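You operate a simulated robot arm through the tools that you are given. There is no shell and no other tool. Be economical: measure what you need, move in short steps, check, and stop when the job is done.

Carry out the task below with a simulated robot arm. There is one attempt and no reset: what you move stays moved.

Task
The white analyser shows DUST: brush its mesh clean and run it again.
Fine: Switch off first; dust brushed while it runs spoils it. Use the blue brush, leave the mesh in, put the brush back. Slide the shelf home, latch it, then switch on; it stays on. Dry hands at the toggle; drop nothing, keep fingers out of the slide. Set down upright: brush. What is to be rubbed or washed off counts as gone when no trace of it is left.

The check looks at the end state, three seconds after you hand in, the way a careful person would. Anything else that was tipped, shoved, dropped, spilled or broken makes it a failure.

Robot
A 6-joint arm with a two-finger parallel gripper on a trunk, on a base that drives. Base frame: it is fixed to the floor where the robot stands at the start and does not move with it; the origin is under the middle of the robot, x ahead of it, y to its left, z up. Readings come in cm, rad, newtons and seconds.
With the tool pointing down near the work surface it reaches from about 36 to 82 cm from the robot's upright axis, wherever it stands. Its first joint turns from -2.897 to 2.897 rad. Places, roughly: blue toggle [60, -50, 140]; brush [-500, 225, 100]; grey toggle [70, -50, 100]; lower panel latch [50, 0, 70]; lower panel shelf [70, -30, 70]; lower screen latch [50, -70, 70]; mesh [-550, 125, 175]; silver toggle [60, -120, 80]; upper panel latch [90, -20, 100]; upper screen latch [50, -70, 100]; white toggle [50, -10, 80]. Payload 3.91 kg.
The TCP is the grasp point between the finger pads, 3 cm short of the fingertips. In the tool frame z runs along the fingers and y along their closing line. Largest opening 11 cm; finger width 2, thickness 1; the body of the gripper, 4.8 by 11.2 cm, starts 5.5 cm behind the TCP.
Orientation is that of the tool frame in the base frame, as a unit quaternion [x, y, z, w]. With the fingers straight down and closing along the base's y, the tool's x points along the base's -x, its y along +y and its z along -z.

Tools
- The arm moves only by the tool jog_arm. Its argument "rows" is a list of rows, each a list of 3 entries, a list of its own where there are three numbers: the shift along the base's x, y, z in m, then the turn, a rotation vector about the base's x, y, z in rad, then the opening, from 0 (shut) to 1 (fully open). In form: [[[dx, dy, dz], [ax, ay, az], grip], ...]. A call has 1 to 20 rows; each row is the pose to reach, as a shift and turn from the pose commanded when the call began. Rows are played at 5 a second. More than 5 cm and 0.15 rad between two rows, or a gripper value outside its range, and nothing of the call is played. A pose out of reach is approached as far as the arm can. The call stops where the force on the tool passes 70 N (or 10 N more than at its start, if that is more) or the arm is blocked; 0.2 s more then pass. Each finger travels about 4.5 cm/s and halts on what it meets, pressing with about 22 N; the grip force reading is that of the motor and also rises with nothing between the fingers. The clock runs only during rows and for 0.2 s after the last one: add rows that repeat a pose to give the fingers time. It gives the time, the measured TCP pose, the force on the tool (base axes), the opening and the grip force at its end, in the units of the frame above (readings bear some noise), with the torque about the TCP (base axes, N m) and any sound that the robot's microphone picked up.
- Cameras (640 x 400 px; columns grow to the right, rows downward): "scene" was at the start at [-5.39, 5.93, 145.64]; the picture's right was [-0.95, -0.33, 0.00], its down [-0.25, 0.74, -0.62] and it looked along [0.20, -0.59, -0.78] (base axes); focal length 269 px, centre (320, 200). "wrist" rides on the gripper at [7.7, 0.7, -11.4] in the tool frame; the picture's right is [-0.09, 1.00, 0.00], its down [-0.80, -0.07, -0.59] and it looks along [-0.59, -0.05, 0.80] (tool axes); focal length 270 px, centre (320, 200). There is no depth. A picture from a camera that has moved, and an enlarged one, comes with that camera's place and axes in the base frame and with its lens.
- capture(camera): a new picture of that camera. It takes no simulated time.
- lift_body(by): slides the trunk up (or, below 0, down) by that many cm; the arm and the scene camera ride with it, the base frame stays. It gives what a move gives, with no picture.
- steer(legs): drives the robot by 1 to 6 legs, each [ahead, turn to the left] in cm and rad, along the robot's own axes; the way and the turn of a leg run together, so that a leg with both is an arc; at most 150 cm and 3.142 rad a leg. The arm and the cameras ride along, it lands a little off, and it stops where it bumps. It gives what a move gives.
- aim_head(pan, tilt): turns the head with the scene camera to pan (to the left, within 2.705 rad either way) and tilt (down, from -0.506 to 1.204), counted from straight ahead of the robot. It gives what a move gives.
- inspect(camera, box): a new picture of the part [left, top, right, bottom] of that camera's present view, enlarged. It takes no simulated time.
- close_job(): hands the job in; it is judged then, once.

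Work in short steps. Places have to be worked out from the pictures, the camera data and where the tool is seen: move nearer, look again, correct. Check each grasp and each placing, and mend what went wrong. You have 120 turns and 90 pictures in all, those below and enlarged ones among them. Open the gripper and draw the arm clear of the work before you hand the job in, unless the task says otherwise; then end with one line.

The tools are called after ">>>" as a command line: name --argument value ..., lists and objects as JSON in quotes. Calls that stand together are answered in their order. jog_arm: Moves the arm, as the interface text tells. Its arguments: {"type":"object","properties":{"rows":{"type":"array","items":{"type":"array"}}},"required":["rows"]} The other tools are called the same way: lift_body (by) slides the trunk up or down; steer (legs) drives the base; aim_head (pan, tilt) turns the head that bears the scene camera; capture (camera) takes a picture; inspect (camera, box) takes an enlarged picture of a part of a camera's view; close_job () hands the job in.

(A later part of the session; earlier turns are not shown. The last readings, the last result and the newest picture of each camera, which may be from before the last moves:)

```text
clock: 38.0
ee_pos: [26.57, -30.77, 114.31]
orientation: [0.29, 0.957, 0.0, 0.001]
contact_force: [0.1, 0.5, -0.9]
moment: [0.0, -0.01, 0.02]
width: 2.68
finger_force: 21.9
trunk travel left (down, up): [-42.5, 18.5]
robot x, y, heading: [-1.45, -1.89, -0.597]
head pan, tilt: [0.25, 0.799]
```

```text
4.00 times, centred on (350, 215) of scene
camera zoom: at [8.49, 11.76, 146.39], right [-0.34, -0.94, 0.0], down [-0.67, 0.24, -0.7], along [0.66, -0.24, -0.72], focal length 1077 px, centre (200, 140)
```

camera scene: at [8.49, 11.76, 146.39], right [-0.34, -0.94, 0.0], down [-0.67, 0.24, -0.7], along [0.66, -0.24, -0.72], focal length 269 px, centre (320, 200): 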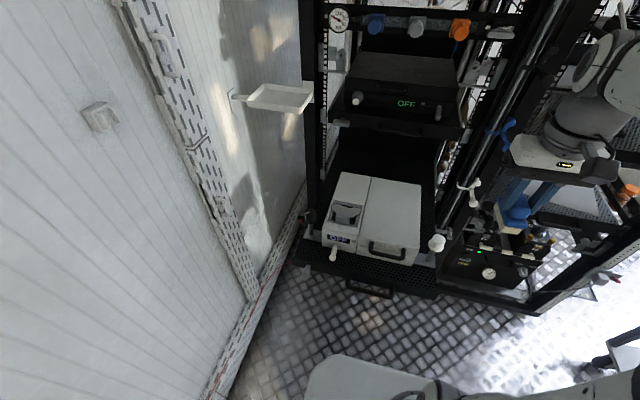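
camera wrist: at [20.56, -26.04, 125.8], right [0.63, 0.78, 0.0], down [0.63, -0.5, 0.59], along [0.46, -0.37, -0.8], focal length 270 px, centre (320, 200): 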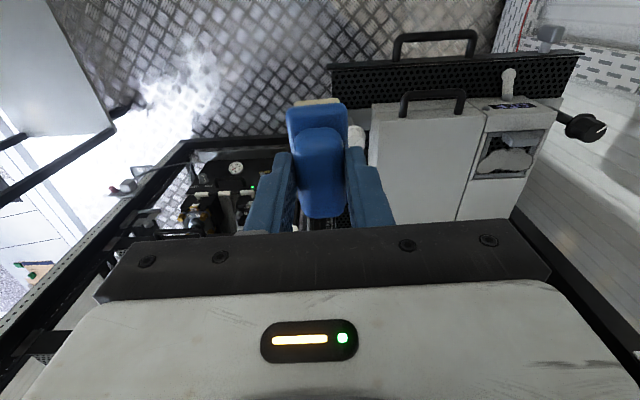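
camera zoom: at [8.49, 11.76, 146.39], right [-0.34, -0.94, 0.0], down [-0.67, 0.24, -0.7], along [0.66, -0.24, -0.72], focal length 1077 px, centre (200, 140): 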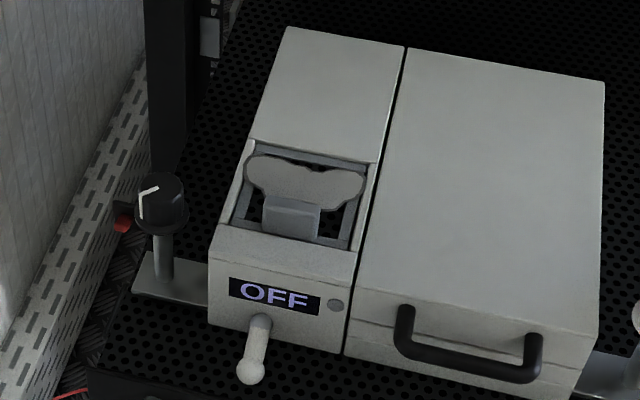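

The bay corners triangulate to a centre of (57.7,-14.7) with the mesh at about z=84, the grab tab at the front edge, and dust over the rear two-thirds. I'll move the brush above the dust at (58.9,-15.5), staying high.

>>> jog_arm --rows '[[[0.036, 0.017, -0.01], [0, 0, 0], 0], [[0.072, 0.034, -0.02], [0, 0, 0], 0], [[0.108, 0.051, -0.03], [0, 0, 0], 0], [[0.144, 0.068, -0.04], [0, 0, 0], 0], [[0.18, 0.085, -0.05], [0, 0, 0], 0], [[0.216, 0.102, -0.07], [0, 0, 0], 0], [[0.252, 0.12, -0.09], [0, 0, 0], 0], [[0.288, 0.136, -0.11], [0, 0, 0], 0], [[0.323, 0.153, -0.13], [0, 0, 0], 0], [[0.323, 0.153, -0.13], [0, 0, 0], 0]]'

>>> inspect --camera "scene" --box '[290, 140, 420, 260]'

>>> capture --camera "wrist"

```text
clock: 40.2
ee_pos: [58.9, -15.42, 101.35]
orientation: [0.29, 0.957, -0.001, -0.001]
contact_force: [0.7, -0.5, -1.7]
moment: [-0.01, 0.03, 0.04]
width: 2.72
finger_force: 22.2
trunk travel left (down, up): [-42.5, 18.5]
robot x, y, heading: [-1.08, -2.2, -0.594]
head pan, tilt: [0.25, 0.799]
```

```text
3.33 times, centred on (355, 200) of scene
camera zoom: at [8.54, 11.79, 146.39], right [-0.34, -0.94, 0.0], down [-0.67, 0.24, -0.7], along [0.66, -0.24, -0.72], focal length 898 px, centre (203, 200)
```

zoom: 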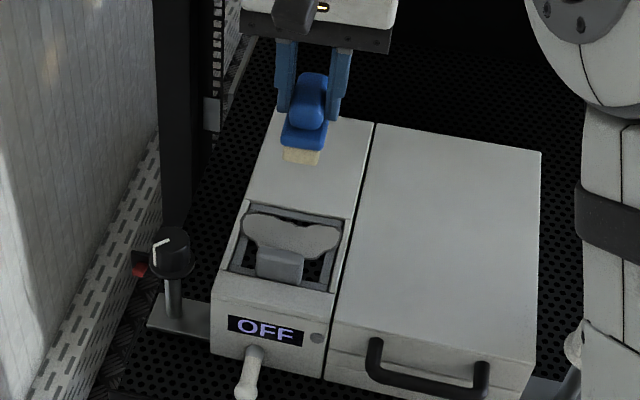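

```text
47 pictures are left
camera wrist: at [52.89, -10.61, 112.76], right [0.63, 0.78, 0.0], down [0.63, -0.5, 0.59], along [0.46, -0.37, -0.8], focal length 270 px, centre (320, 200)
```

wrist: 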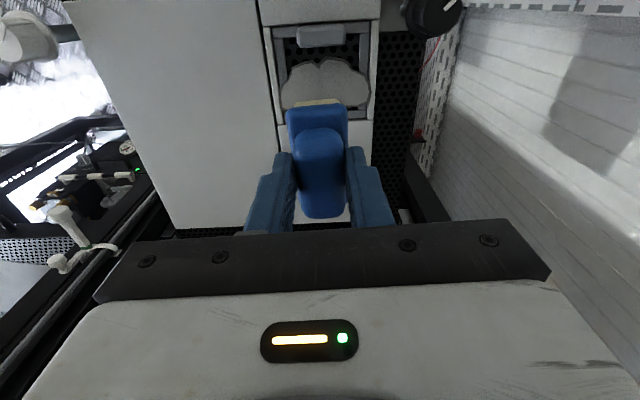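

The brush is lined up with the bay. I'll descend to about 2 cm above the mesh and check.

>>> jog_arm --rows '[[[0, 0, -0.04], [0, 0, 0], 0], [[0, 0, -0.07], [0, 0, 0], 0], [[0, 0, -0.085], [0, 0, 0], 0], [[0, 0, -0.085], [0, 0, 0], 0]]'

>>> inspect --camera "scene" --box '[300, 150, 400, 240]'

>>> inspect --camera "wrist" --box '[220, 0, 420, 180]'

```text
clock: 41.2
ee_pos: [58.9, -15.54, 92.71]
orientation: [0.29, 0.957, -0.001, 0.0]
contact_force: [-0.4, 0.5, -0.1]
moment: [0.0, 0.0, 0.01]
width: 2.72
finger_force: 22.3
trunk travel left (down, up): [-42.5, 18.5]
robot x, y, heading: [-1.17, -1.97, -0.601]
head pan, tilt: [0.25, 0.799]
```

```text
4.44 times, centred on (350, 195) of scene
camera zoom: at [8.52, 11.77, 146.39], right [-0.34, -0.94, 0.0], down [-0.67, 0.24, -0.7], along [0.66, -0.24, -0.72], focal length 1197 px, centre (187, 222)
```

zoom: 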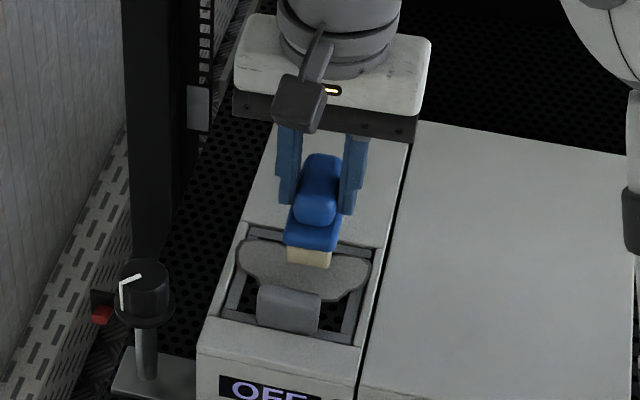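

```text
2.22 times, centred on (320, 90) of wrist
camera zoom: at [52.83, -10.72, 104.25], right [0.63, 0.78, 0.0], down [0.63, -0.5, 0.59], along [0.46, -0.37, -0.8], focal length 601 px, centre (320, 444)
```

zoom: 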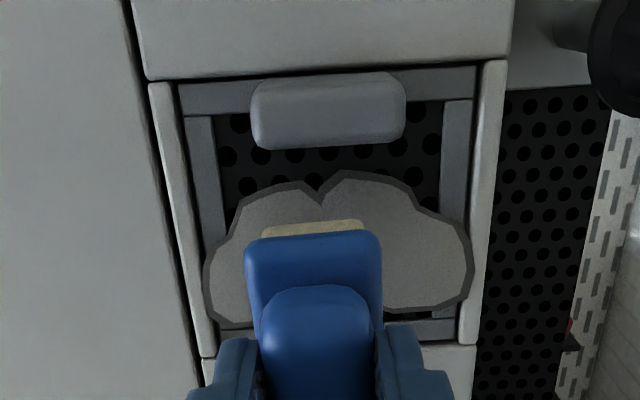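

Along the slide direction the bay leaves only about 6.9 cm behind the tab, which is nearly the brush length. I'll raise a little and turn the brush 90° so its long side spans the bay's 8.6 cm width.

>>> jog_arm --rows '[[[0, 0, 0.03], [0, 0, 0.0], 0], [[-0.002, 0.001, 0.05], [0, 0, 0.14], 0], [[-0.004, 0.002, 0.05], [0, 0, 0.28], 0], [[-0.006, 0.003, 0.05], [0, 0, 0.42], 0], [[-0.006, 0.004, 0.05], [0, 0, 0.56], 0], [[-0.006, 0.004, 0.05], [0, 0, 0.7], 0], [[-0.006, 0.004, 0.05], [0, 0, 0.84], 0], [[-0.006, 0.004, 0.05], [0, 0, 0.98], 0], [[-0.006, 0.004, 0.05], [0, 0, 1.12], 0], [[-0.006, 0.004, 0.05], [0, 0, 1.26], 0], [[-0.006, 0.004, 0.05], [0, 0, 1.4], 0], [[-0.006, 0.004, 0.05], [0, 0, 1.52], 0], [[-0.006, 0.004, 0.05], [0, 0, 1.571], 0], [[-0.006, 0.004, 0.05], [0, 0, 1.571], 0]]'

>>> capture --camera "wrist"

>>> inspect --camera "scene" --box '[300, 150, 400, 240]'

```text
clock: 44.2
ee_pos: [58.2, -15.15, 97.76]
orientation: [-0.472, 0.881, -0.001, 0.0]
contact_force: [0.0, -0.5, -0.6]
moment: [0.0, -0.01, -0.01]
width: 2.69
finger_force: 22.2
trunk travel left (down, up): [-42.5, 18.5]
robot x, y, heading: [-1.07, -2.19, -0.602]
head pan, tilt: [0.25, 0.799]
```

```text
44 pictures are left
camera wrist: at [53.5, -21.16, 109.29], right [-0.78, 0.62, 0.0], down [0.5, 0.63, 0.59], along [0.37, 0.46, -0.8], focal length 270 px, centre (320, 200)
```

wrist: 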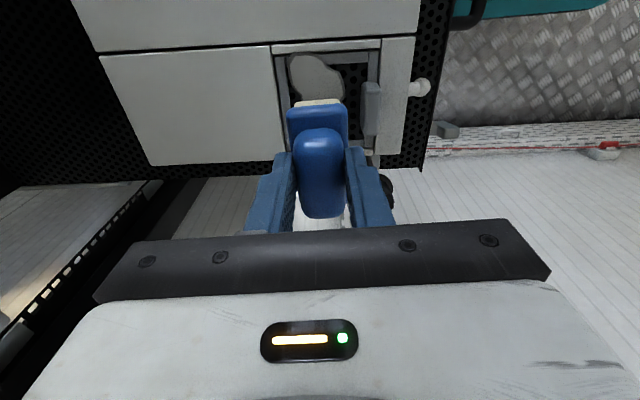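

```text
4.44 times, centred on (350, 195) of scene
camera zoom: at [8.51, 11.77, 146.39], right [-0.34, -0.94, 0.0], down [-0.67, 0.24, -0.7], along [0.66, -0.24, -0.72], focal length 1197 px, centre (187, 222)
```

zoom: 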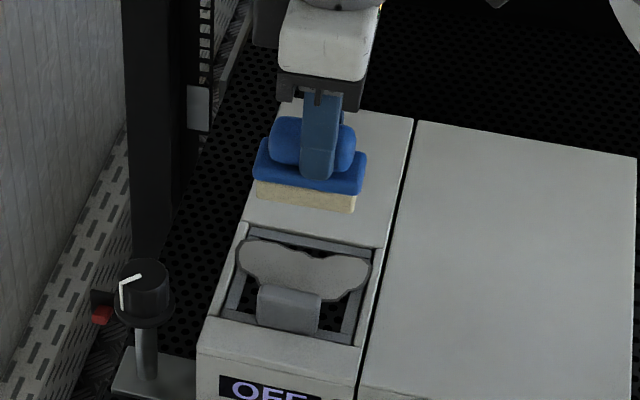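

The brush now spans the bay width and is centred (v≈0, u≈+0.7). I'll lower it in small steps to find contact.

>>> jog_arm --rows '[[[0, 0, -0.03], [0, 0, 0], 0], [[0, 0, -0.05], [0, 0, 0], 0], [[0, 0, -0.06], [0, 0, 0], 0], [[0, 0, -0.063], [0, 0, 0], 0], [[0, 0, -0.063], [0, 0, 0], 0]]'

>>> inspect --camera "scene" --box '[300, 170, 380, 240]'

```text
clock: 45.4
ee_pos: [58.27, -15.14, 91.58]
orientation: [-0.472, 0.882, 0.0, 0.0]
contact_force: [0.1, 0.5, -1.3]
moment: [0.02, 0.0, 0.0]
width: 2.71
finger_force: 21.7
trunk travel left (down, up): [-42.5, 18.5]
robot x, y, heading: [-0.77, -2.09, -0.595]
head pan, tilt: [0.25, 0.799]
```

```text
5.71 times, centred on (340, 205) of scene
camera zoom: at [8.52, 11.77, 146.39], right [-0.34, -0.94, 0.0], down [-0.67, 0.24, -0.7], along [0.66, -0.24, -0.72], focal length 1539 px, centre (206, 171)
```

zoom: 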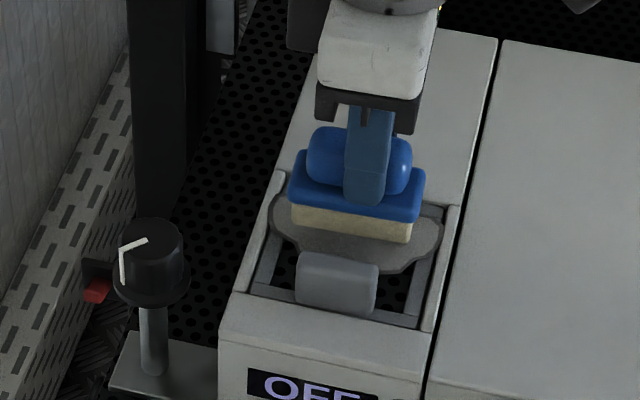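

It is still clear and close. I'll keep lowering in small steps.

>>> jog_arm --rows '[[[0, 0, -0.003], [0, 0, 0], 0], [[0, 0, -0.006], [0, 0, 0], 0], [[0, 0, -0.008], [0, 0, 0], 0], [[0, 0, -0.008], [0, 0, 0], 0]]'

```text
clock: 46.4
ee_pos: [58.31, -15.17, 90.7]
orientation: [-0.472, 0.881, 0.0, -0.001]
contact_force: [-0.1, 0.4, -0.7]
moment: [-0.03, 0.02, -0.04]
width: 2.68
finger_force: 22.1
trunk travel left (down, up): [-42.5, 18.5]
robot x, y, heading: [-0.99, -2.32, -0.596]
head pan, tilt: [0.25, 0.799]
```

No contact yet at TCP z=90.7, so I'll go on down.

>>> jog_arm --rows '[[[0, 0, -0.003], [0, 0, 0], 0], [[0, 0, -0.005], [0, 0, 0], 0], [[0, 0, -0.007], [0, 0, 0], 0], [[0, 0, -0.007], [0, 0, 0], 0]]'

>>> inspect --camera "scene" --box '[300, 170, 380, 240]'

```text
clock: 47.4
ee_pos: [58.29, -15.19, 89.93]
orientation: [-0.471, 0.882, 0.001, 0.001]
contact_force: [0.2, -0.4, -0.8]
moment: [0.0, 0.03, 0.0]
width: 2.72
finger_force: 21.5
trunk travel left (down, up): [-42.5, 18.5]
robot x, y, heading: [-1.17, -2.1, -0.592]
head pan, tilt: [0.25, 0.799]
```

```text
5.71 times, centred on (340, 205) of scene
camera zoom: at [8.52, 11.77, 146.39], right [-0.34, -0.94, 0.0], down [-0.67, 0.24, -0.7], along [0.66, -0.24, -0.72], focal length 1539 px, centre (206, 171)
```

zoom: 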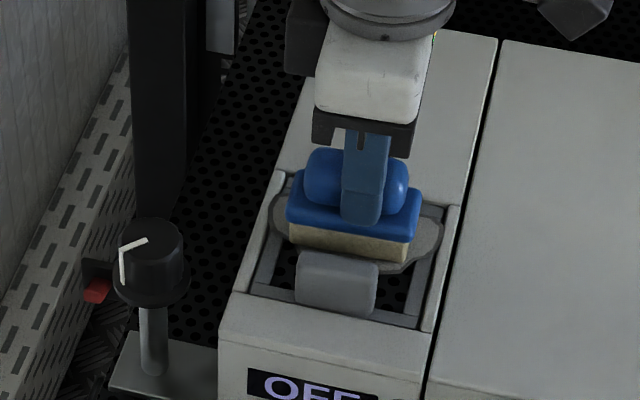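

I'm close to contact now and will continue in fine steps.

>>> jog_arm --rows '[[[0, 0, -0.002], [0, 0, 0], 0], [[0, 0, -0.004], [0, 0, 0], 0], [[0, 0, -0.006], [0, 0, 0], 0], [[0, 0, -0.006], [0, 0, 0], 0]]'

```text
clock: 48.4
ee_pos: [58.26, -15.11, 89.81]
orientation: [-0.472, 0.882, -0.002, 0.002]
contact_force: [1.0, -1.8, 21.9]
moment: [-0.04, -0.05, -0.04]
width: 2.74
finger_force: 22.0
trunk travel left (down, up): [-42.5, 18.5]
robot x, y, heading: [-1.02, -1.96, -0.595]
head pan, tilt: [0.25, 0.799]
```

I have contact at 22 N. I'll ease off slightly and scrub back and forth between tab and rear wall, at three sideways offsets.

>>> jog_arm --rows '[[[0, 0, 0.002], [0, 0, 0], 0], [[0.005, -0.0035, 0.002], [0, 0, 0], 0], [[0.0105, -0.0072, 0.002], [0, 0, 0], 0], [[0, 0, 0.002], [0, 0, 0], 0], [[-0.0115, 0.0082, 0.002], [0, 0, 0], 0], [[-0.008, 0.014, 0.002], [0, 0, 0], 0], [[0.004, 0.006, 0.002], [0, 0, 0], 0], [[0.0145, -0.001, 0.002], [0, 0, 0], 0], [[0.004, 0.006, 0.002], [0, 0, 0], 0], [[-0.008, 0.014, 0.002], [0, 0, 0], 0], [[-0.0115, 0.0082, 0.002], [0, 0, 0], 0], [[-0.0155, 0.0022, 0.002], [0, 0, 0], 0], [[-0.004, -0.006, 0.002], [0, 0, 0], 0], [[0.0065, -0.0132, 0.002], [0, 0, 0], 0], [[-0.004, -0.006, 0.002], [0, 0, 0], 0], [[0, 0, 0.002], [0, 0, 0], 0]]'

>>> inspect --camera "scene" --box '[300, 170, 380, 240]'

```text
clock: 51.8
ee_pos: [58.22, -15.09, 89.72]
orientation: [-0.472, 0.882, 0.001, 0.0]
contact_force: [-1.3, -2.8, 8.2]
moment: [-0.05, 0.05, 0.02]
width: 2.71
finger_force: 22.5
trunk travel left (down, up): [-42.5, 18.5]
robot x, y, heading: [-1.27, -2.04, -0.596]
head pan, tilt: [0.25, 0.799]
```

```text
5.71 times, centred on (340, 205) of scene
camera zoom: at [8.42, 11.76, 146.4], right [-0.34, -0.94, 0.0], down [-0.67, 0.24, -0.7], along [0.66, -0.24, -0.72], focal length 1539 px, centre (206, 171)
```

zoom: 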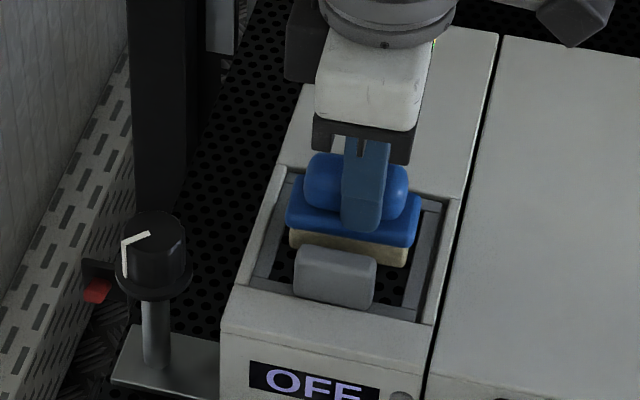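

The dust appears gone around the brush. I'll lift and inspect the whole mesh.

>>> jog_arm --rows '[[[0, 0, 0.02], [0, 0, 0], 0], [[0, 0, 0.06], [0, 0, 0], 0], [[0, 0, 0.1], [0, 0, 0], 0], [[0, 0, 0.13], [0, 0, 0], 0]]'

>>> inspect --camera "scene" --box '[320, 185, 370, 235]'

>>> inspect --camera "wrist" --box '[240, 20, 440, 160]'

```text
clock: 52.8
ee_pos: [58.13, -14.92, 102.69]
orientation: [-0.472, 0.882, -0.001, 0.001]
contact_force: [1.0, 0.6, 0.0]
moment: [-0.01, 0.0, -0.02]
width: 2.7
finger_force: 22.8
trunk travel left (down, up): [-42.5, 18.5]
robot x, y, heading: [-1.18, -2.21, -0.598]
head pan, tilt: [0.25, 0.799]
```

```text
8.00 times, centred on (345, 210) of scene
camera zoom: at [8.48, 11.77, 146.39], right [-0.34, -0.94, 0.0], down [-0.67, 0.24, -0.7], along [0.66, -0.24, -0.72], focal length 2154 px, centre (120, 120)
```

zoom: 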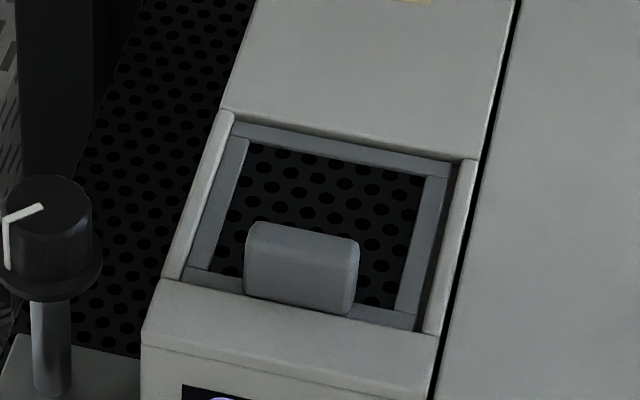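

```text
2.86 times, centred on (340, 90) of wrist
camera zoom: at [53.42, -21.07, 114.14], right [-0.78, 0.63, 0.0], down [0.5, 0.63, 0.59], along [0.37, 0.46, -0.8], focal length 772 px, centre (263, 514)
```

zoom: 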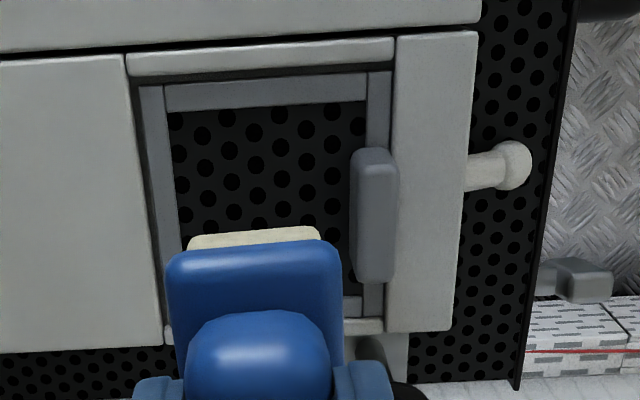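

The mesh shows no trace of dust from either side. I'll bring the brush back to the compact pose while undoing the yaw, then drive to the cart.

>>> jog_arm --rows '[[[-0.02, -0.01, 0.03], [0, 0, -0.13], 0], [[-0.045, -0.025, 0.05], [0, 0, -0.26], 0], [[-0.07, -0.04, 0.07], [0, 0, -0.4], 0], [[-0.1, -0.05, 0.09], [0, 0, -0.53], 0], [[-0.13, -0.065, 0.1], [0, 0, -0.66], 0], [[-0.16, -0.08, 0.11], [0, 0, -0.8], 0], [[-0.19, -0.095, 0.116], [0, 0, -0.93], 0], [[-0.22, -0.11, 0.116], [0, 0, -1.06], 0], [[-0.25, -0.125, 0.116], [0, 0, -1.2], 0], [[-0.28, -0.14, 0.116], [0, 0, -1.33], 0], [[-0.3, -0.15, 0.116], [0, 0, -1.46], 0], [[-0.316, -0.158, 0.116], [0, 0, -1.571], 0], [[-0.316, -0.158, 0.116], [0, 0, -1.571], 0]]'

>>> steer --legs '[[0, -0.7], [0, -0.71], [40, 0]]'

>>> aim_head --pan 0.15 --tilt 0.85

>>> capture --camera "scene"

```text
clock: 55.6
ee_pos: [26.77, -30.9, 114.37]
orientation: [0.29, 0.957, 0.0, 0.0]
contact_force: [-0.2, 0.0, -0.2]
moment: [0.05, -0.01, -0.01]
width: 2.74
finger_force: 22.1
trunk travel left (down, up): [-42.5, 18.5]
robot x, y, heading: [-1.17, -2.11, -0.597]
head pan, tilt: [0.25, 0.799]
```

```text
clock: 61.9
ee_pos: [-41.83, -69.95, 114.35]
orientation: [0.842, 0.54, 0.0, 0.0]
contact_force: [0.1, -0.2, -1.2]
moment: [0.02, -0.02, 0.06]
width: 2.73
finger_force: 22.0
trunk travel left (down, up): [-42.5, 18.5]
robot x, y, heading: [-18.32, -37.69, -1.999]
head pan, tilt: [0.25, 0.799]
```

```text
clock: 62.5
ee_pos: [-41.87, -70.01, 114.31]
orientation: [0.841, 0.54, 0.001, 0.001]
contact_force: [-0.7, -0.1, -1.1]
moment: [0.01, -0.03, -0.01]
width: 2.73
finger_force: 22.2
trunk travel left (down, up): [-42.5, 18.5]
robot x, y, heading: [-18.75, -38.03, -2.004]
head pan, tilt: [0.15, 0.85]
```

```text
37 pictures are left
camera scene: at [-3.85, -44.75, 146.0], right [-0.96, 0.28, 0.0], down [0.21, 0.72, -0.66], along [-0.18, -0.63, -0.75], focal length 269 px, centre (320, 200)
```

scene: 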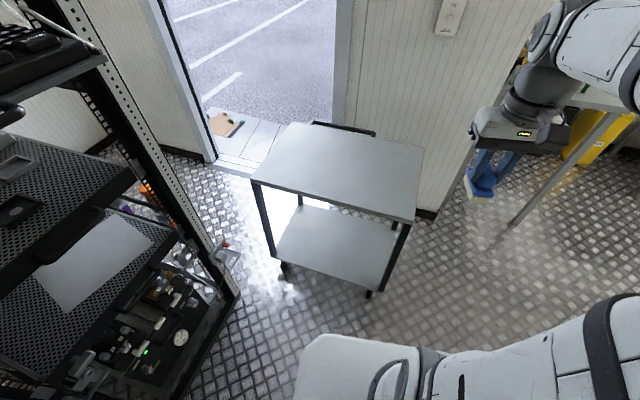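

The cart is unchanged. I'll return to the hover over the original spot, then lower most of the way.

>>> jog_arm --rows '[[[-0.005, -0.04, -0.01], [0, 0, -0.03], 0], [[-0.01, -0.08, -0.02], [0, 0, -0.06], 0], [[-0.015, -0.12, -0.03], [0, 0, -0.1], 0], [[-0.02, -0.16, -0.04], [0, 0, -0.14], 0], [[-0.025, -0.2, -0.05], [0, 0, -0.18], 0], [[-0.03, -0.24, -0.06], [0, 0, -0.22], 0], [[-0.035, -0.28, -0.07], [0, 0, -0.23], 0], [[-0.04, -0.31, -0.09], [0, 0, -0.23], 0], [[-0.0404, -0.3246, -0.13], [0, 0, -0.23], 0], [[-0.0404, -0.3246, -0.17], [0, 0, -0.23], 0], [[-0.0404, -0.3246, -0.21], [0, 0, -0.23], 0], [[-0.0404, -0.3246, -0.25], [0, 0, -0.23], 0], [[-0.0404, -0.3246, -0.29], [0, 0, -0.23], 0], [[-0.0404, -0.3246, -0.315], [0, 0, -0.23], 0], [[-0.0404, -0.3246, -0.315], [0, 0, -0.23], 0]]'

>>> inspect --camera "scene" --box '[340, 130, 440, 220]'

```text
clock: 65.8
ee_pos: [-45.9, -102.47, 82.78]
orientation: [0.898, 0.44, 0.0, 0.0]
contact_force: [0.4, 0.1, -0.7]
moment: [0.01, -0.02, -0.03]
width: 2.71
finger_force: 21.4
trunk travel left (down, up): [-42.5, 18.5]
robot x, y, heading: [-18.31, -37.81, -2.003]
head pan, tilt: [0.15, 0.85]
```

```text
4.44 times, centred on (390, 175) of scene
camera zoom: at [-3.86, -44.78, 146.0], right [-0.96, 0.28, 0.0], down [0.21, 0.72, -0.66], along [-0.18, -0.63, -0.75], focal length 1197 px, centre (9, 311)
```

zoom: 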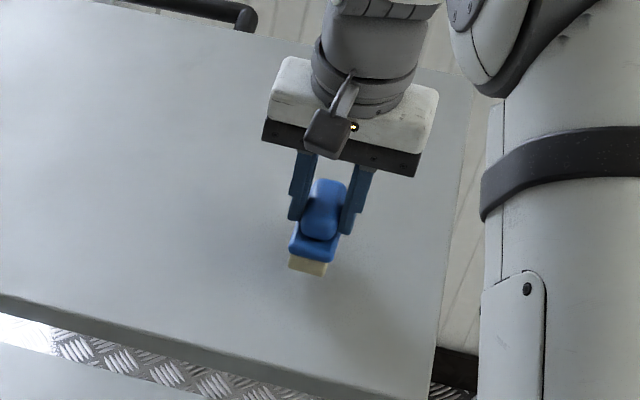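

I'm 2.3 cm above the recorded height of 80.47. I'll lower in fine steps to touch the table.

>>> jog_arm --rows '[[[0, 0, -0.01], [0, 0, 0], 0], [[0, 0, -0.017], [0, 0, 0], 0], [[0, 0, -0.021], [0, 0, 0], 0], [[0, 0, -0.0235], [0, 0, 0], 0], [[0, 0, -0.0235], [0, 0, 0], 0]]'

```text
clock: 67.0
ee_pos: [-46.06, -102.49, 80.44]
orientation: [0.898, 0.441, 0.0, 0.0]
contact_force: [0.2, 0.0, -0.6]
moment: [0.0, 0.01, 0.0]
width: 2.73
finger_force: 21.7
trunk travel left (down, up): [-42.5, 18.5]
robot x, y, heading: [-18.15, -38.02, -2.007]
head pan, tilt: [0.15, 0.85]
```

There is no contact load yet, so I'll lower a few more millimetres until I feel it.

>>> jog_arm --rows '[[[0, 0, -0.001], [0, 0, 0], 0], [[0, 0, -0.002], [0, 0, 0], 0], [[0, 0, -0.002], [0, 0, 0], 0]]'

```text
clock: 67.8
ee_pos: [-46.04, -102.47, 80.39]
orientation: [0.898, 0.441, -0.001, 0.0]
contact_force: [-0.9, 0.0, 6.3]
moment: [0.13, -0.05, 0.01]
width: 2.75
finger_force: 22.3
trunk travel left (down, up): [-42.5, 18.5]
robot x, y, heading: [-18.47, -38.11, -2.006]
head pan, tilt: [0.15, 0.85]
```

The brush touches the table with 6 N. I'll release it slowly and rise straight up.

>>> jog_arm --rows '[[[0, 0, 0.0015], [0, 0, 0], 0.3], [[0, 0, 0.0015], [0, 0, 0], 0.6], [[0, 0, 0.0015], [0, 0, 0], 1], [[0, 0, 0.0015], [0, 0, 0], 1], [[0, 0, 0.0015], [0, 0, 0], 1], [[0, 0, 0.03], [0, 0, 0], 1], [[0, 0, 0.07], [0, 0, 0], 1], [[0, 0, 0.12], [0, 0, 0], 1], [[0, 0, 0.17], [0, 0, 0], 1]]'

>>> inspect --camera "scene" --box '[340, 130, 440, 220]'

```text
clock: 69.8
ee_pos: [-45.85, -102.55, 97.32]
orientation: [0.898, 0.44, 0.0, 0.0]
contact_force: [0.9, -0.1, -0.5]
moment: [0.0, -0.02, 0.0]
width: 11.01
finger_force: 0.1
trunk travel left (down, up): [-42.5, 18.5]
robot x, y, heading: [-18.17, -38.0, -2.001]
head pan, tilt: [0.15, 0.85]
```

```text
4.44 times, centred on (390, 175) of scene
camera zoom: at [-3.83, -44.73, 146.0], right [-0.96, 0.28, 0.0], down [0.21, 0.72, -0.66], along [-0.18, -0.63, -0.75], focal length 1197 px, centre (9, 311)
```

zoom: 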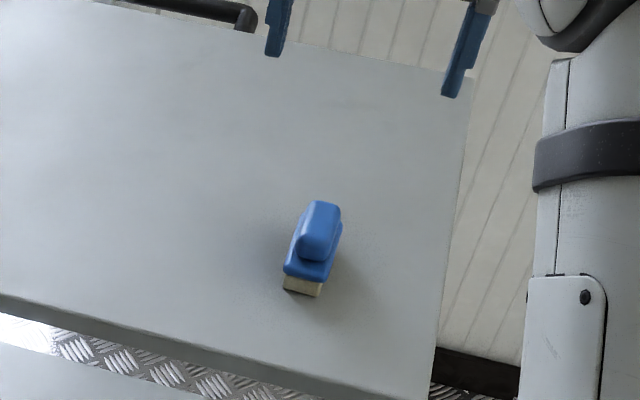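

The brush stands upright where it was. I'll retract and drive back to face the rack.

>>> jog_arm --rows '[[[0.004, 0.04, 0.02], [0, 0, 0.03], 1], [[0.008, 0.08, 0.04], [0, 0, 0.06], 1], [[0.013, 0.12, 0.06], [0, 0, 0.1], 0.5], [[0.017, 0.16, 0.08], [0, 0, 0.14], 0], [[0.021, 0.2, 0.1], [0, 0, 0.18], 0], [[0.025, 0.24, 0.12], [0, 0, 0.22], 0], [[0.029, 0.28, 0.14], [0, 0, 0.23], 0], [[0.033, 0.31, 0.16], [0, 0, 0.23], 0], [[0.037, 0.325, 0.17], [0, 0, 0.23], 0], [[0.037, 0.325, 0.17], [0, 0, 0.23], 0]]'

>>> steer --legs '[[-40, 0], [0, 0.7], [0, 0.71]]'

>>> aim_head --pan 0.2 --tilt 0.9

>>> capture --camera "scene"

```text
clock: 72.0
ee_pos: [-42.21, -69.86, 114.21]
orientation: [0.842, 0.54, -0.001, -0.001]
contact_force: [0.7, 0.3, 0.0]
moment: [-0.01, -0.02, 0.06]
width: 0.0
finger_force: 22.0
trunk travel left (down, up): [-42.5, 18.5]
robot x, y, heading: [-18.13, -38.01, -2.003]
head pan, tilt: [0.15, 0.85]
```

```text
clock: 78.2
ee_pos: [26.22, -30.12, 114.35]
orientation: [0.291, 0.957, 0.0, 0.0]
contact_force: [-0.1, 0.3, -0.6]
moment: [-0.04, -0.01, -0.01]
width: 0.0
finger_force: 22.5
trunk travel left (down, up): [-42.5, 18.5]
robot x, y, heading: [-1.92, -1.69, -0.608]
head pan, tilt: [0.15, 0.85]
```

```text
clock: 78.8
ee_pos: [26.46, -30.24, 114.27]
orientation: [0.292, 0.957, 0.0, 0.0]
contact_force: [-0.2, -0.5, 0.0]
moment: [0.02, 0.04, -0.01]
width: 0.0
finger_force: 21.8
trunk travel left (down, up): [-42.5, 18.5]
robot x, y, heading: [-1.97, -1.97, -0.606]
head pan, tilt: [0.201, 0.901]
```

```text
34 pictures are left
camera scene: at [7.32, 11.86, 145.61], right [-0.39, -0.92, 0.0], down [-0.72, 0.31, -0.62], along [0.57, -0.24, -0.78], focal length 269 px, centre (320, 200)
```

scene: 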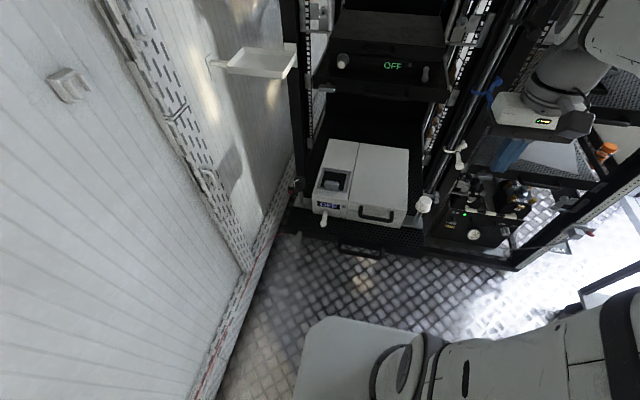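

I'll enlarge the lower shelf front and the upper shelf with its closed latch.

>>> inspect --camera "scene" --box '[265, 190, 445, 270]'

>>> inspect --camera "scene" --box '[285, 60, 465, 150]'

```text
3.56 times, centred on (355, 230) of scene
camera zoom: at [7.32, 11.86, 145.61], right [-0.39, -0.92, 0.0], down [-0.72, 0.31, -0.62], along [0.57, -0.24, -0.78], focal length 957 px, centre (196, 93)
```

zoom: 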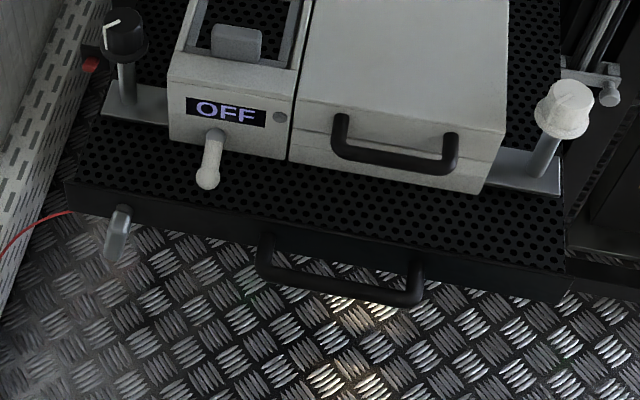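

```text
3.56 times, centred on (375, 105) of scene
camera zoom: at [7.32, 11.86, 145.61], right [-0.39, -0.92, 0.0], down [-0.72, 0.31, -0.62], along [0.57, -0.24, -0.78], focal length 957 px, centre (124, 538)
```

zoom: 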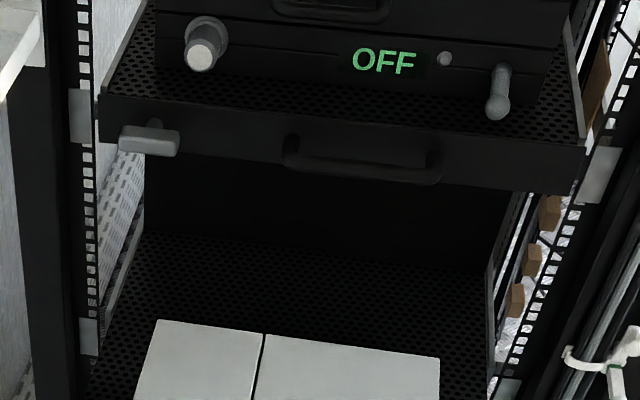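

The latch handles match: the upper one lies horizontal (latched) and the lower one hangs vertical (open). I want to back up a little, so I'll look behind first.

>>> aim_head --pan 2.65 --tilt 0.75

>>> capture --camera "scene"

```text
clock: 81.1
ee_pos: [26.34, -30.14, 114.25]
orientation: [0.292, 0.956, 0.0, 0.0]
contact_force: [-0.2, -0.2, 0.1]
moment: [0.02, 0.01, 0.0]
width: 0.0
finger_force: 22.1
trunk travel left (down, up): [-42.5, 18.5]
robot x, y, heading: [-1.69, -1.79, -0.606]
head pan, tilt: [2.649, 0.75]
```

```text
31 pictures are left
camera scene: at [-3.41, 22.22, 146.79], right [0.89, 0.46, 0.0], down [0.31, -0.61, -0.73], along [-0.33, 0.65, -0.68], focal length 269 px, centre (320, 200)
```

scene: 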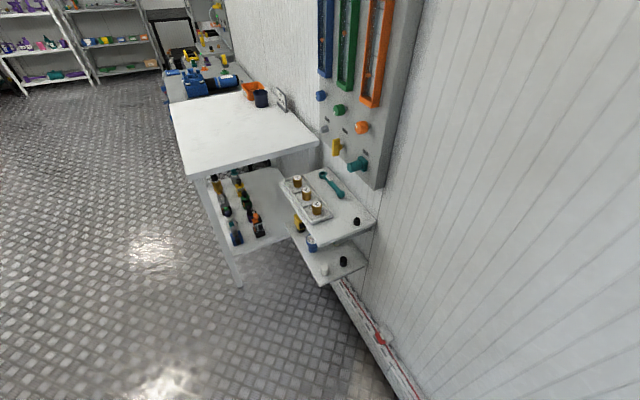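

Behind is clear for well over 20 cm. I'll back up 18 cm and then bring the arm in front of the shelf.

>>> steer --legs '[[-18, 0.014]]'

>>> aim_head --pan 0.2 --tilt 0.8

```text
clock: 82.6
ee_pos: [11.68, -19.51, 114.28]
orientation: [0.284, 0.959, 0.0, -0.001]
contact_force: [0.1, 0.2, 1.2]
moment: [-0.01, 0.01, 0.02]
width: 0.0
finger_force: 22.4
trunk travel left (down, up): [-42.5, 18.5]
robot x, y, heading: [-16.44, 8.37, -0.587]
head pan, tilt: [2.649, 0.75]
```

```text
clock: 84.8
ee_pos: [11.79, -19.38, 114.25]
orientation: [0.284, 0.959, 0.0, -0.001]
contact_force: [0.7, 0.1, -0.2]
moment: [0.0, 0.0, 0.02]
width: 0.0
finger_force: 21.8
trunk travel left (down, up): [-42.5, 18.5]
robot x, y, heading: [-16.41, 8.83, -0.59]
head pan, tilt: [0.201, 0.799]
```

The robot is at u≈-18 in the rack frame. I'll move in front of the shelf at (30,-6,88) while tilting the tool inward.

>>> jog_arm --rows '[[[0.025, 0.02, -0.01], [0, 0, 0], 0], [[0.05, 0.04, -0.03], [-0.067, -0.1, 0], 0], [[0.075, 0.06, -0.06], [-0.134, -0.2, 0], 0], [[0.1, 0.08, -0.09], [-0.2, -0.3, 0], 0], [[0.12, 0.1, -0.12], [-0.267, -0.4, 0], 0], [[0.14, 0.11, -0.155], [-0.334, -0.5, 0], 0], [[0.16, 0.125, -0.19], [-0.4, -0.6, 0], 0], [[0.17, 0.138, -0.22], [-0.467, -0.7, 0], 0], [[0.181, 0.138, -0.25], [-0.534, -0.8, 0], 0], [[0.181, 0.138, -0.26], [-0.6, -0.9, 0], 0], [[0.181, 0.138, -0.26], [-0.6, -0.9, 0], 0]]'

>>> capture --camera "wrist"

>>> capture --camera "scene"

```text
clock: 87.2
ee_pos: [32.77, -5.4, 89.5]
orientation: [0.243, 0.823, -0.154, 0.49]
contact_force: [-0.1, 0.2, -0.1]
moment: [-0.03, -0.01, 0.01]
width: 0.01
finger_force: 21.3
out of reach, approached as far as the arm can: row 8, 9, 10, 11
trunk travel left (down, up): [-42.5, 18.5]
robot x, y, heading: [-16.74, 8.51, -0.591]
head pan, tilt: [0.201, 0.799]
```

```text
30 pictures are left
camera wrist: at [21.72, 2.7, 88.15], right [0.58, 0.81, 0.06], down [-0.15, 0.03, 0.99], along [0.8, -0.59, 0.14], focal length 270 px, centre (320, 200)
```

wrist: 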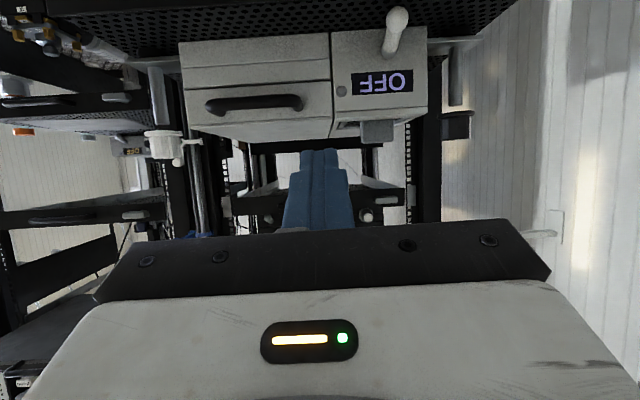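

```text
29 pictures are left
camera scene: at [-7.28, 22.17, 146.39], right [-0.38, -0.93, 0.0], down [-0.66, 0.27, -0.7], along [0.65, -0.26, -0.72], focal length 269 px, centre (320, 200)
```

scene: 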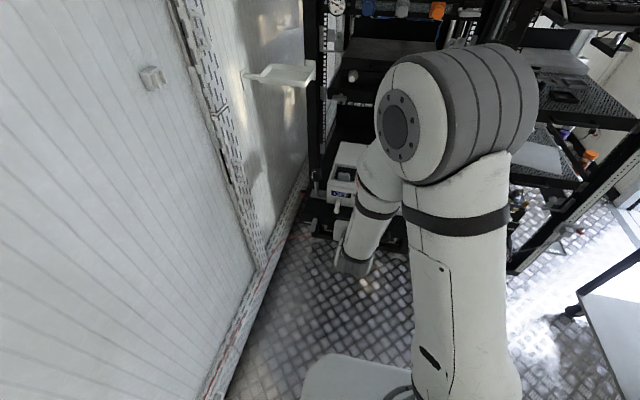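

The tool is tilted about 60° at the reach limit. Lowering the trunk will bring the same posture down to the shelf plate, so I'll drop 14 cm and look.

>>> lift_body --by -14

>>> capture --camera "wrist"

```text
clock: 88.9
ee_pos: [32.85, -5.37, 75.57]
orientation: [0.244, 0.823, -0.155, 0.49]
contact_force: [-0.1, 0.3, 0.2]
moment: [0.01, -0.03, -0.01]
width: 0.0
finger_force: 21.6
trunk travel left (down, up): [-28.5, 32.5]
robot x, y, heading: [-16.64, 8.39, -0.585]
head pan, tilt: [0.201, 0.799]
```

```text
28 pictures are left
camera wrist: at [21.7, 2.68, 74.19], right [0.59, 0.81, 0.06], down [-0.15, 0.03, 0.99], along [0.8, -0.59, 0.14], focal length 270 px, centre (320, 200)
```

wrist: 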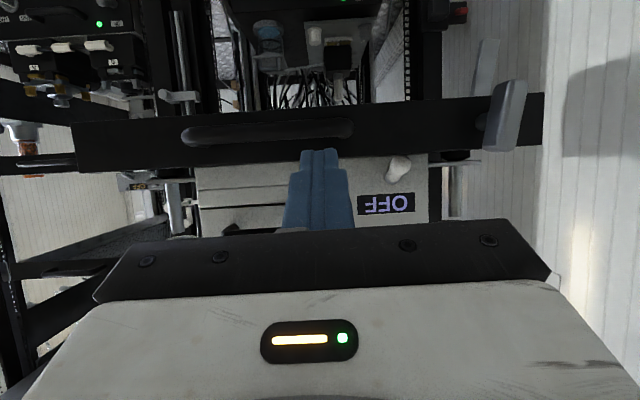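

The plate runs z≈68.4–74 at u≈41, the pull handle spans v 2–16, and the T-latch is at v≈28 and vertical. I'll place the closed fingertips in front of bare plate between handle and latch, at v≈19.5 and z≈71.

>>> jog_arm --rows '[[[0.02, 0.01, 0.0], [0, 0, 0], 0], [[0.04, 0.02, -0.01], [0, 0, 0], 0], [[0.054, 0.026, -0.02], [0, 0, 0], 0], [[0.054, 0.026, -0.02], [0, 0, 0], 0]]'

>>> capture --camera "wrist"

```text
clock: 89.9
ee_pos: [38.2, -2.85, 73.51]
orientation: [0.243, 0.823, -0.155, 0.49]
contact_force: [-0.9, 0.8, 0.1]
moment: [-0.01, -0.02, 0.0]
width: 0.0
finger_force: 22.1
trunk travel left (down, up): [-28.5, 32.5]
robot x, y, heading: [-16.8, 8.67, -0.589]
head pan, tilt: [0.201, 0.799]
```

```text
27 pictures are left
camera wrist: at [27.13, 5.26, 72.19], right [0.59, 0.81, 0.06], down [-0.15, 0.03, 0.99], along [0.8, -0.59, 0.14], focal length 270 px, centre (320, 200)
```

wrist: 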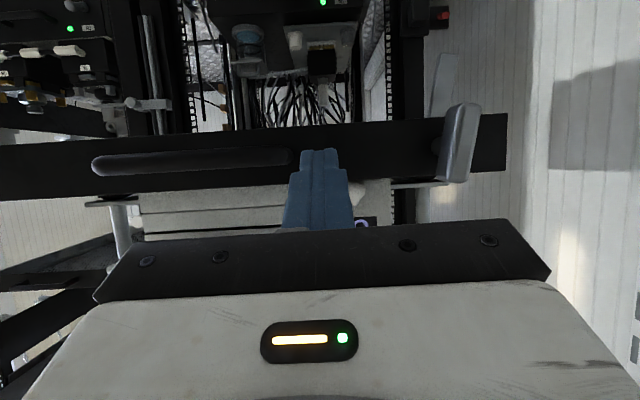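

The tips are aligned with bare plate next to the handle. I'll shift 1 cm left and 0.8 cm lower, then push the shelf straight in along (0.831,-0.556).

>>> jog_arm --rows '[[[0.006, 0.008, -0.008], [0, 0, 0], 0], [[0.0226, -0.0031, -0.008], [0, 0, 0], 0], [[0.0392, -0.0142, -0.008], [0, 0, 0], 0], [[0.0558, -0.0253, -0.008], [0, 0, 0], 0], [[0.0724, -0.0364, -0.008], [0, 0, 0], 0], [[0.089, -0.0475, -0.008], [0, 0, 0], 0], [[0.1056, -0.0587, -0.008], [0, 0, 0], 0], [[0.1222, -0.0698, -0.008], [0, 0, 0], 0]]'

>>> capture --camera "wrist"

```text
clock: 91.7
ee_pos: [50.43, -9.78, 72.79]
orientation: [0.243, 0.823, -0.155, 0.49]
contact_force: [0.9, -0.7, -0.2]
moment: [-0.01, 0.01, -0.01]
width: 0.0
finger_force: 22.0
trunk travel left (down, up): [-28.5, 32.5]
robot x, y, heading: [-16.38, 8.33, -0.588]
head pan, tilt: [0.201, 0.799]
```

```text
26 pictures are left
camera wrist: at [39.38, -1.73, 71.37], right [0.58, 0.81, 0.06], down [-0.15, 0.03, 0.99], along [0.8, -0.59, 0.14], focal length 270 px, centre (320, 200)
```

wrist: 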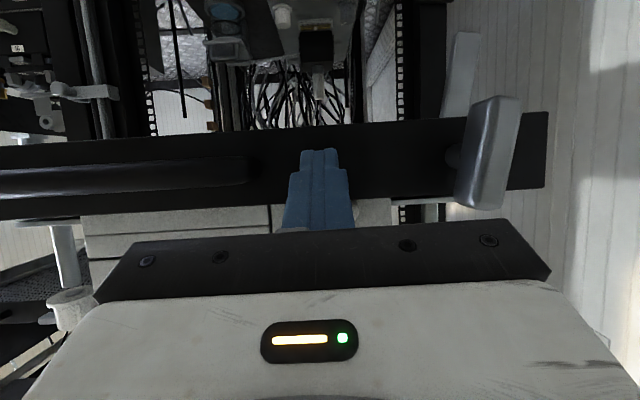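

The shelf is sliding freely at about 1 N and has moved about 9 cm. I'll push on by driving forward 26 cm with the arm held as it is.

>>> steer --legs '[[13, 0], [13, 0]]'

>>> capture --camera "wrist"

>>> capture --camera "scene"

```text
clock: 93.9
ee_pos: [72.39, -24.18, 72.74]
orientation: [0.242, 0.823, -0.154, 0.49]
contact_force: [-0.9, 0.7, -0.2]
moment: [0.0, -0.03, -0.01]
width: 0.0
finger_force: 21.8
trunk travel left (down, up): [-28.5, 32.5]
robot x, y, heading: [5.43, -6.0, -0.58]
head pan, tilt: [0.201, 0.799]
```

```text
25 pictures are left
camera wrist: at [61.18, -16.13, 71.38], right [0.58, 0.81, 0.06], down [-0.15, 0.03, 0.99], along [0.8, -0.59, 0.14], focal length 270 px, centre (320, 200)
```

wrist: 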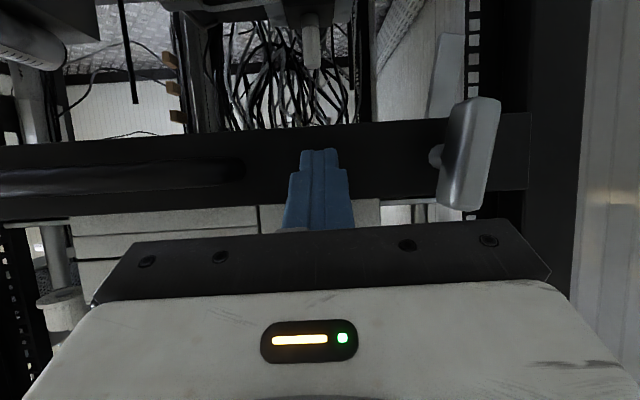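

```text
24 pictures are left
camera scene: at [14.49, 7.66, 132.39], right [-0.38, -0.93, 0.0], down [-0.66, 0.27, -0.7], along [0.65, -0.26, -0.72], focal length 269 px, centre (320, 200)
```

scene: 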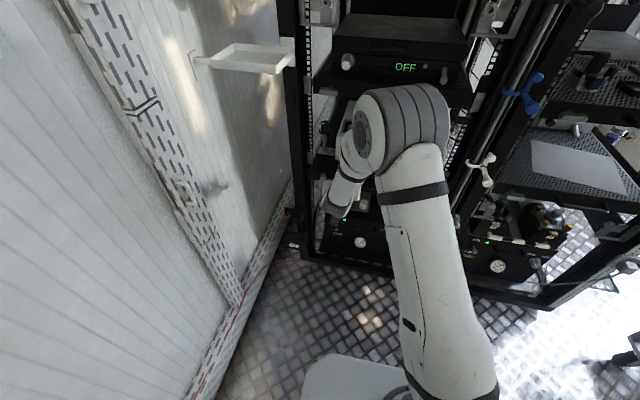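

The tip is at u≈76 with about 8 cm expected to go. I'll push slowly with the arm until it meets the end stop.

>>> jog_arm --rows '[[[0.0083, -0.0056, 0], [0, 0, 0], 0], [[0.0166, -0.0111, 0], [0, 0, 0], 0], [[0.0249, -0.0167, 0], [0, 0, 0], 0], [[0.0332, -0.0222, 0], [0, 0, 0], 0], [[0.0415, -0.0278, 0], [0, 0, 0], 0], [[0.0498, -0.0334, 0], [0, 0, 0], 0], [[0.0581, -0.0389, 0], [0, 0, 0], 0], [[0.0664, -0.0445, 0], [0, 0, 0], 0]]'

>>> capture --camera "wrist"

```text
clock: 95.7
ee_pos: [79.01, -28.54, 72.8]
orientation: [0.243, 0.823, -0.154, 0.49]
contact_force: [0.1, -0.1, -0.3]
moment: [0.04, -0.01, 0.02]
width: 0.02
finger_force: 21.9
trunk travel left (down, up): [-28.5, 32.5]
robot x, y, heading: [5.32, -5.85, -0.583]
head pan, tilt: [0.201, 0.799]
```

```text
23 pictures are left
camera wrist: at [67.87, -20.59, 71.42], right [0.58, 0.81, 0.06], down [-0.15, 0.03, 0.99], along [0.8, -0.59, 0.14], focal length 270 px, centre (320, 200)
```

wrist: 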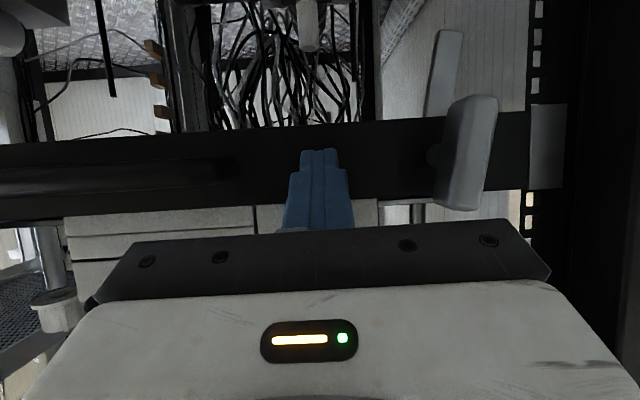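

It is still free, and the post's catch plate is now alongside. I'll keep pushing to the stop.

>>> jog_arm --rows '[[[0.005, -0.0033, 0], [0, 0, 0], 0], [[0.01, -0.0067, 0], [0, 0, 0], 0], [[0.015, -0.01, 0], [0, 0, 0], 0], [[0.02, -0.0134, 0], [0, 0, 0], 0], [[0.025, -0.0167, 0], [0, 0, 0], 0], [[0.03, -0.02, 0], [0, 0, 0], 0]]'

>>> capture --camera "wrist"

```text
clock: 96.5
ee_pos: [79.62, -29.21, 72.74]
orientation: [0.243, 0.826, -0.153, 0.485]
contact_force: [-35.9, 19.0, 16.8]
moment: [-0.12, -0.29, -0.18]
width: 0.0
finger_force: 22.3
trunk travel left (down, up): [-28.5, 32.5]
robot x, y, heading: [5.28, -6.06, -0.587]
head pan, tilt: [0.201, 0.799]
stopped in row 3: the force on the tool passed its limit at 79 N (the readings are from after the stop); the commanded pose is now the measured one
```

```text
22 pictures are left
camera wrist: at [68.47, -20.96, 71.41], right [0.58, 0.81, 0.06], down [-0.14, 0.03, 0.99], along [0.8, -0.58, 0.13], focal length 270 px, centre (320, 200)
```

wrist: 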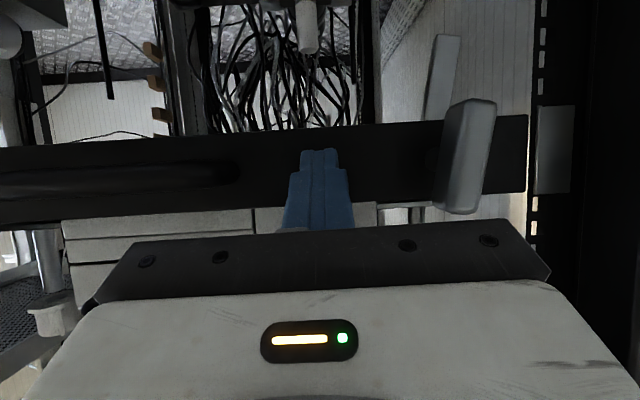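

The shelf reached its stop (79 N, tip at u≈85). Next I'll back off, level the tool to point straight in, and line up with the T-latch at v≈28, z≈71 with the fingers partly open.

>>> jog_arm --rows '[[[-0.025, 0.0167, 0], [0, 0, 0], 0], [[-0.055, 0.037, 0], [-0.04, -0.06, 0], 0], [[-0.075, 0.055, -0.003], [-0.1, -0.15, 0], 0.2], [[-0.075, 0.08, -0.006], [-0.16, -0.24, 0], 0.4], [[-0.065, 0.1, -0.01], [-0.22, -0.33, 0], 0.45], [[-0.055, 0.115, -0.015], [-0.28, -0.42, 0], 0.45], [[-0.042, 0.124, -0.02], [-0.281, -0.42, 0], 0.45], [[-0.042, 0.124, -0.02], [-0.281, -0.42, 0], 0.45]]'

>>> capture --camera "wrist"

>>> capture --camera "scene"

```text
clock: 98.2
ee_pos: [75.63, -16.85, 70.43]
orientation: [0.2, 0.678, -0.213, 0.675]
contact_force: [-0.7, -0.3, -1.1]
moment: [0.02, 0.0, 0.0]
width: 4.96
finger_force: 0.1
trunk travel left (down, up): [-28.5, 32.5]
robot x, y, heading: [5.2, -5.56, -0.587]
head pan, tilt: [0.201, 0.799]
```

```text
21 pictures are left
camera wrist: at [66.48, -10.05, 62.65], right [0.56, 0.83, 0.07], down [-0.53, 0.29, 0.8], along [0.65, -0.48, 0.59], focal length 270 px, centre (320, 200)
```

wrist: 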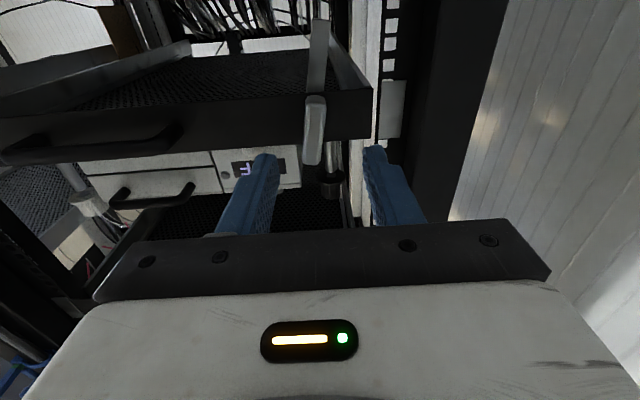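

```text
20 pictures are left
camera scene: at [14.48, 7.68, 132.39], right [-0.38, -0.93, 0.0], down [-0.66, 0.27, -0.7], along [0.65, -0.26, -0.72], focal length 269 px, centre (320, 200)
```

scene: 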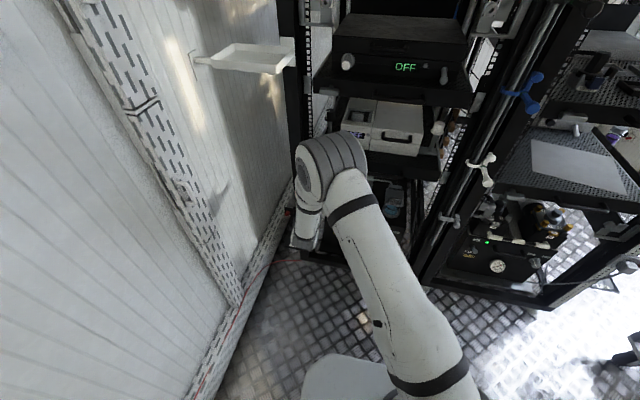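

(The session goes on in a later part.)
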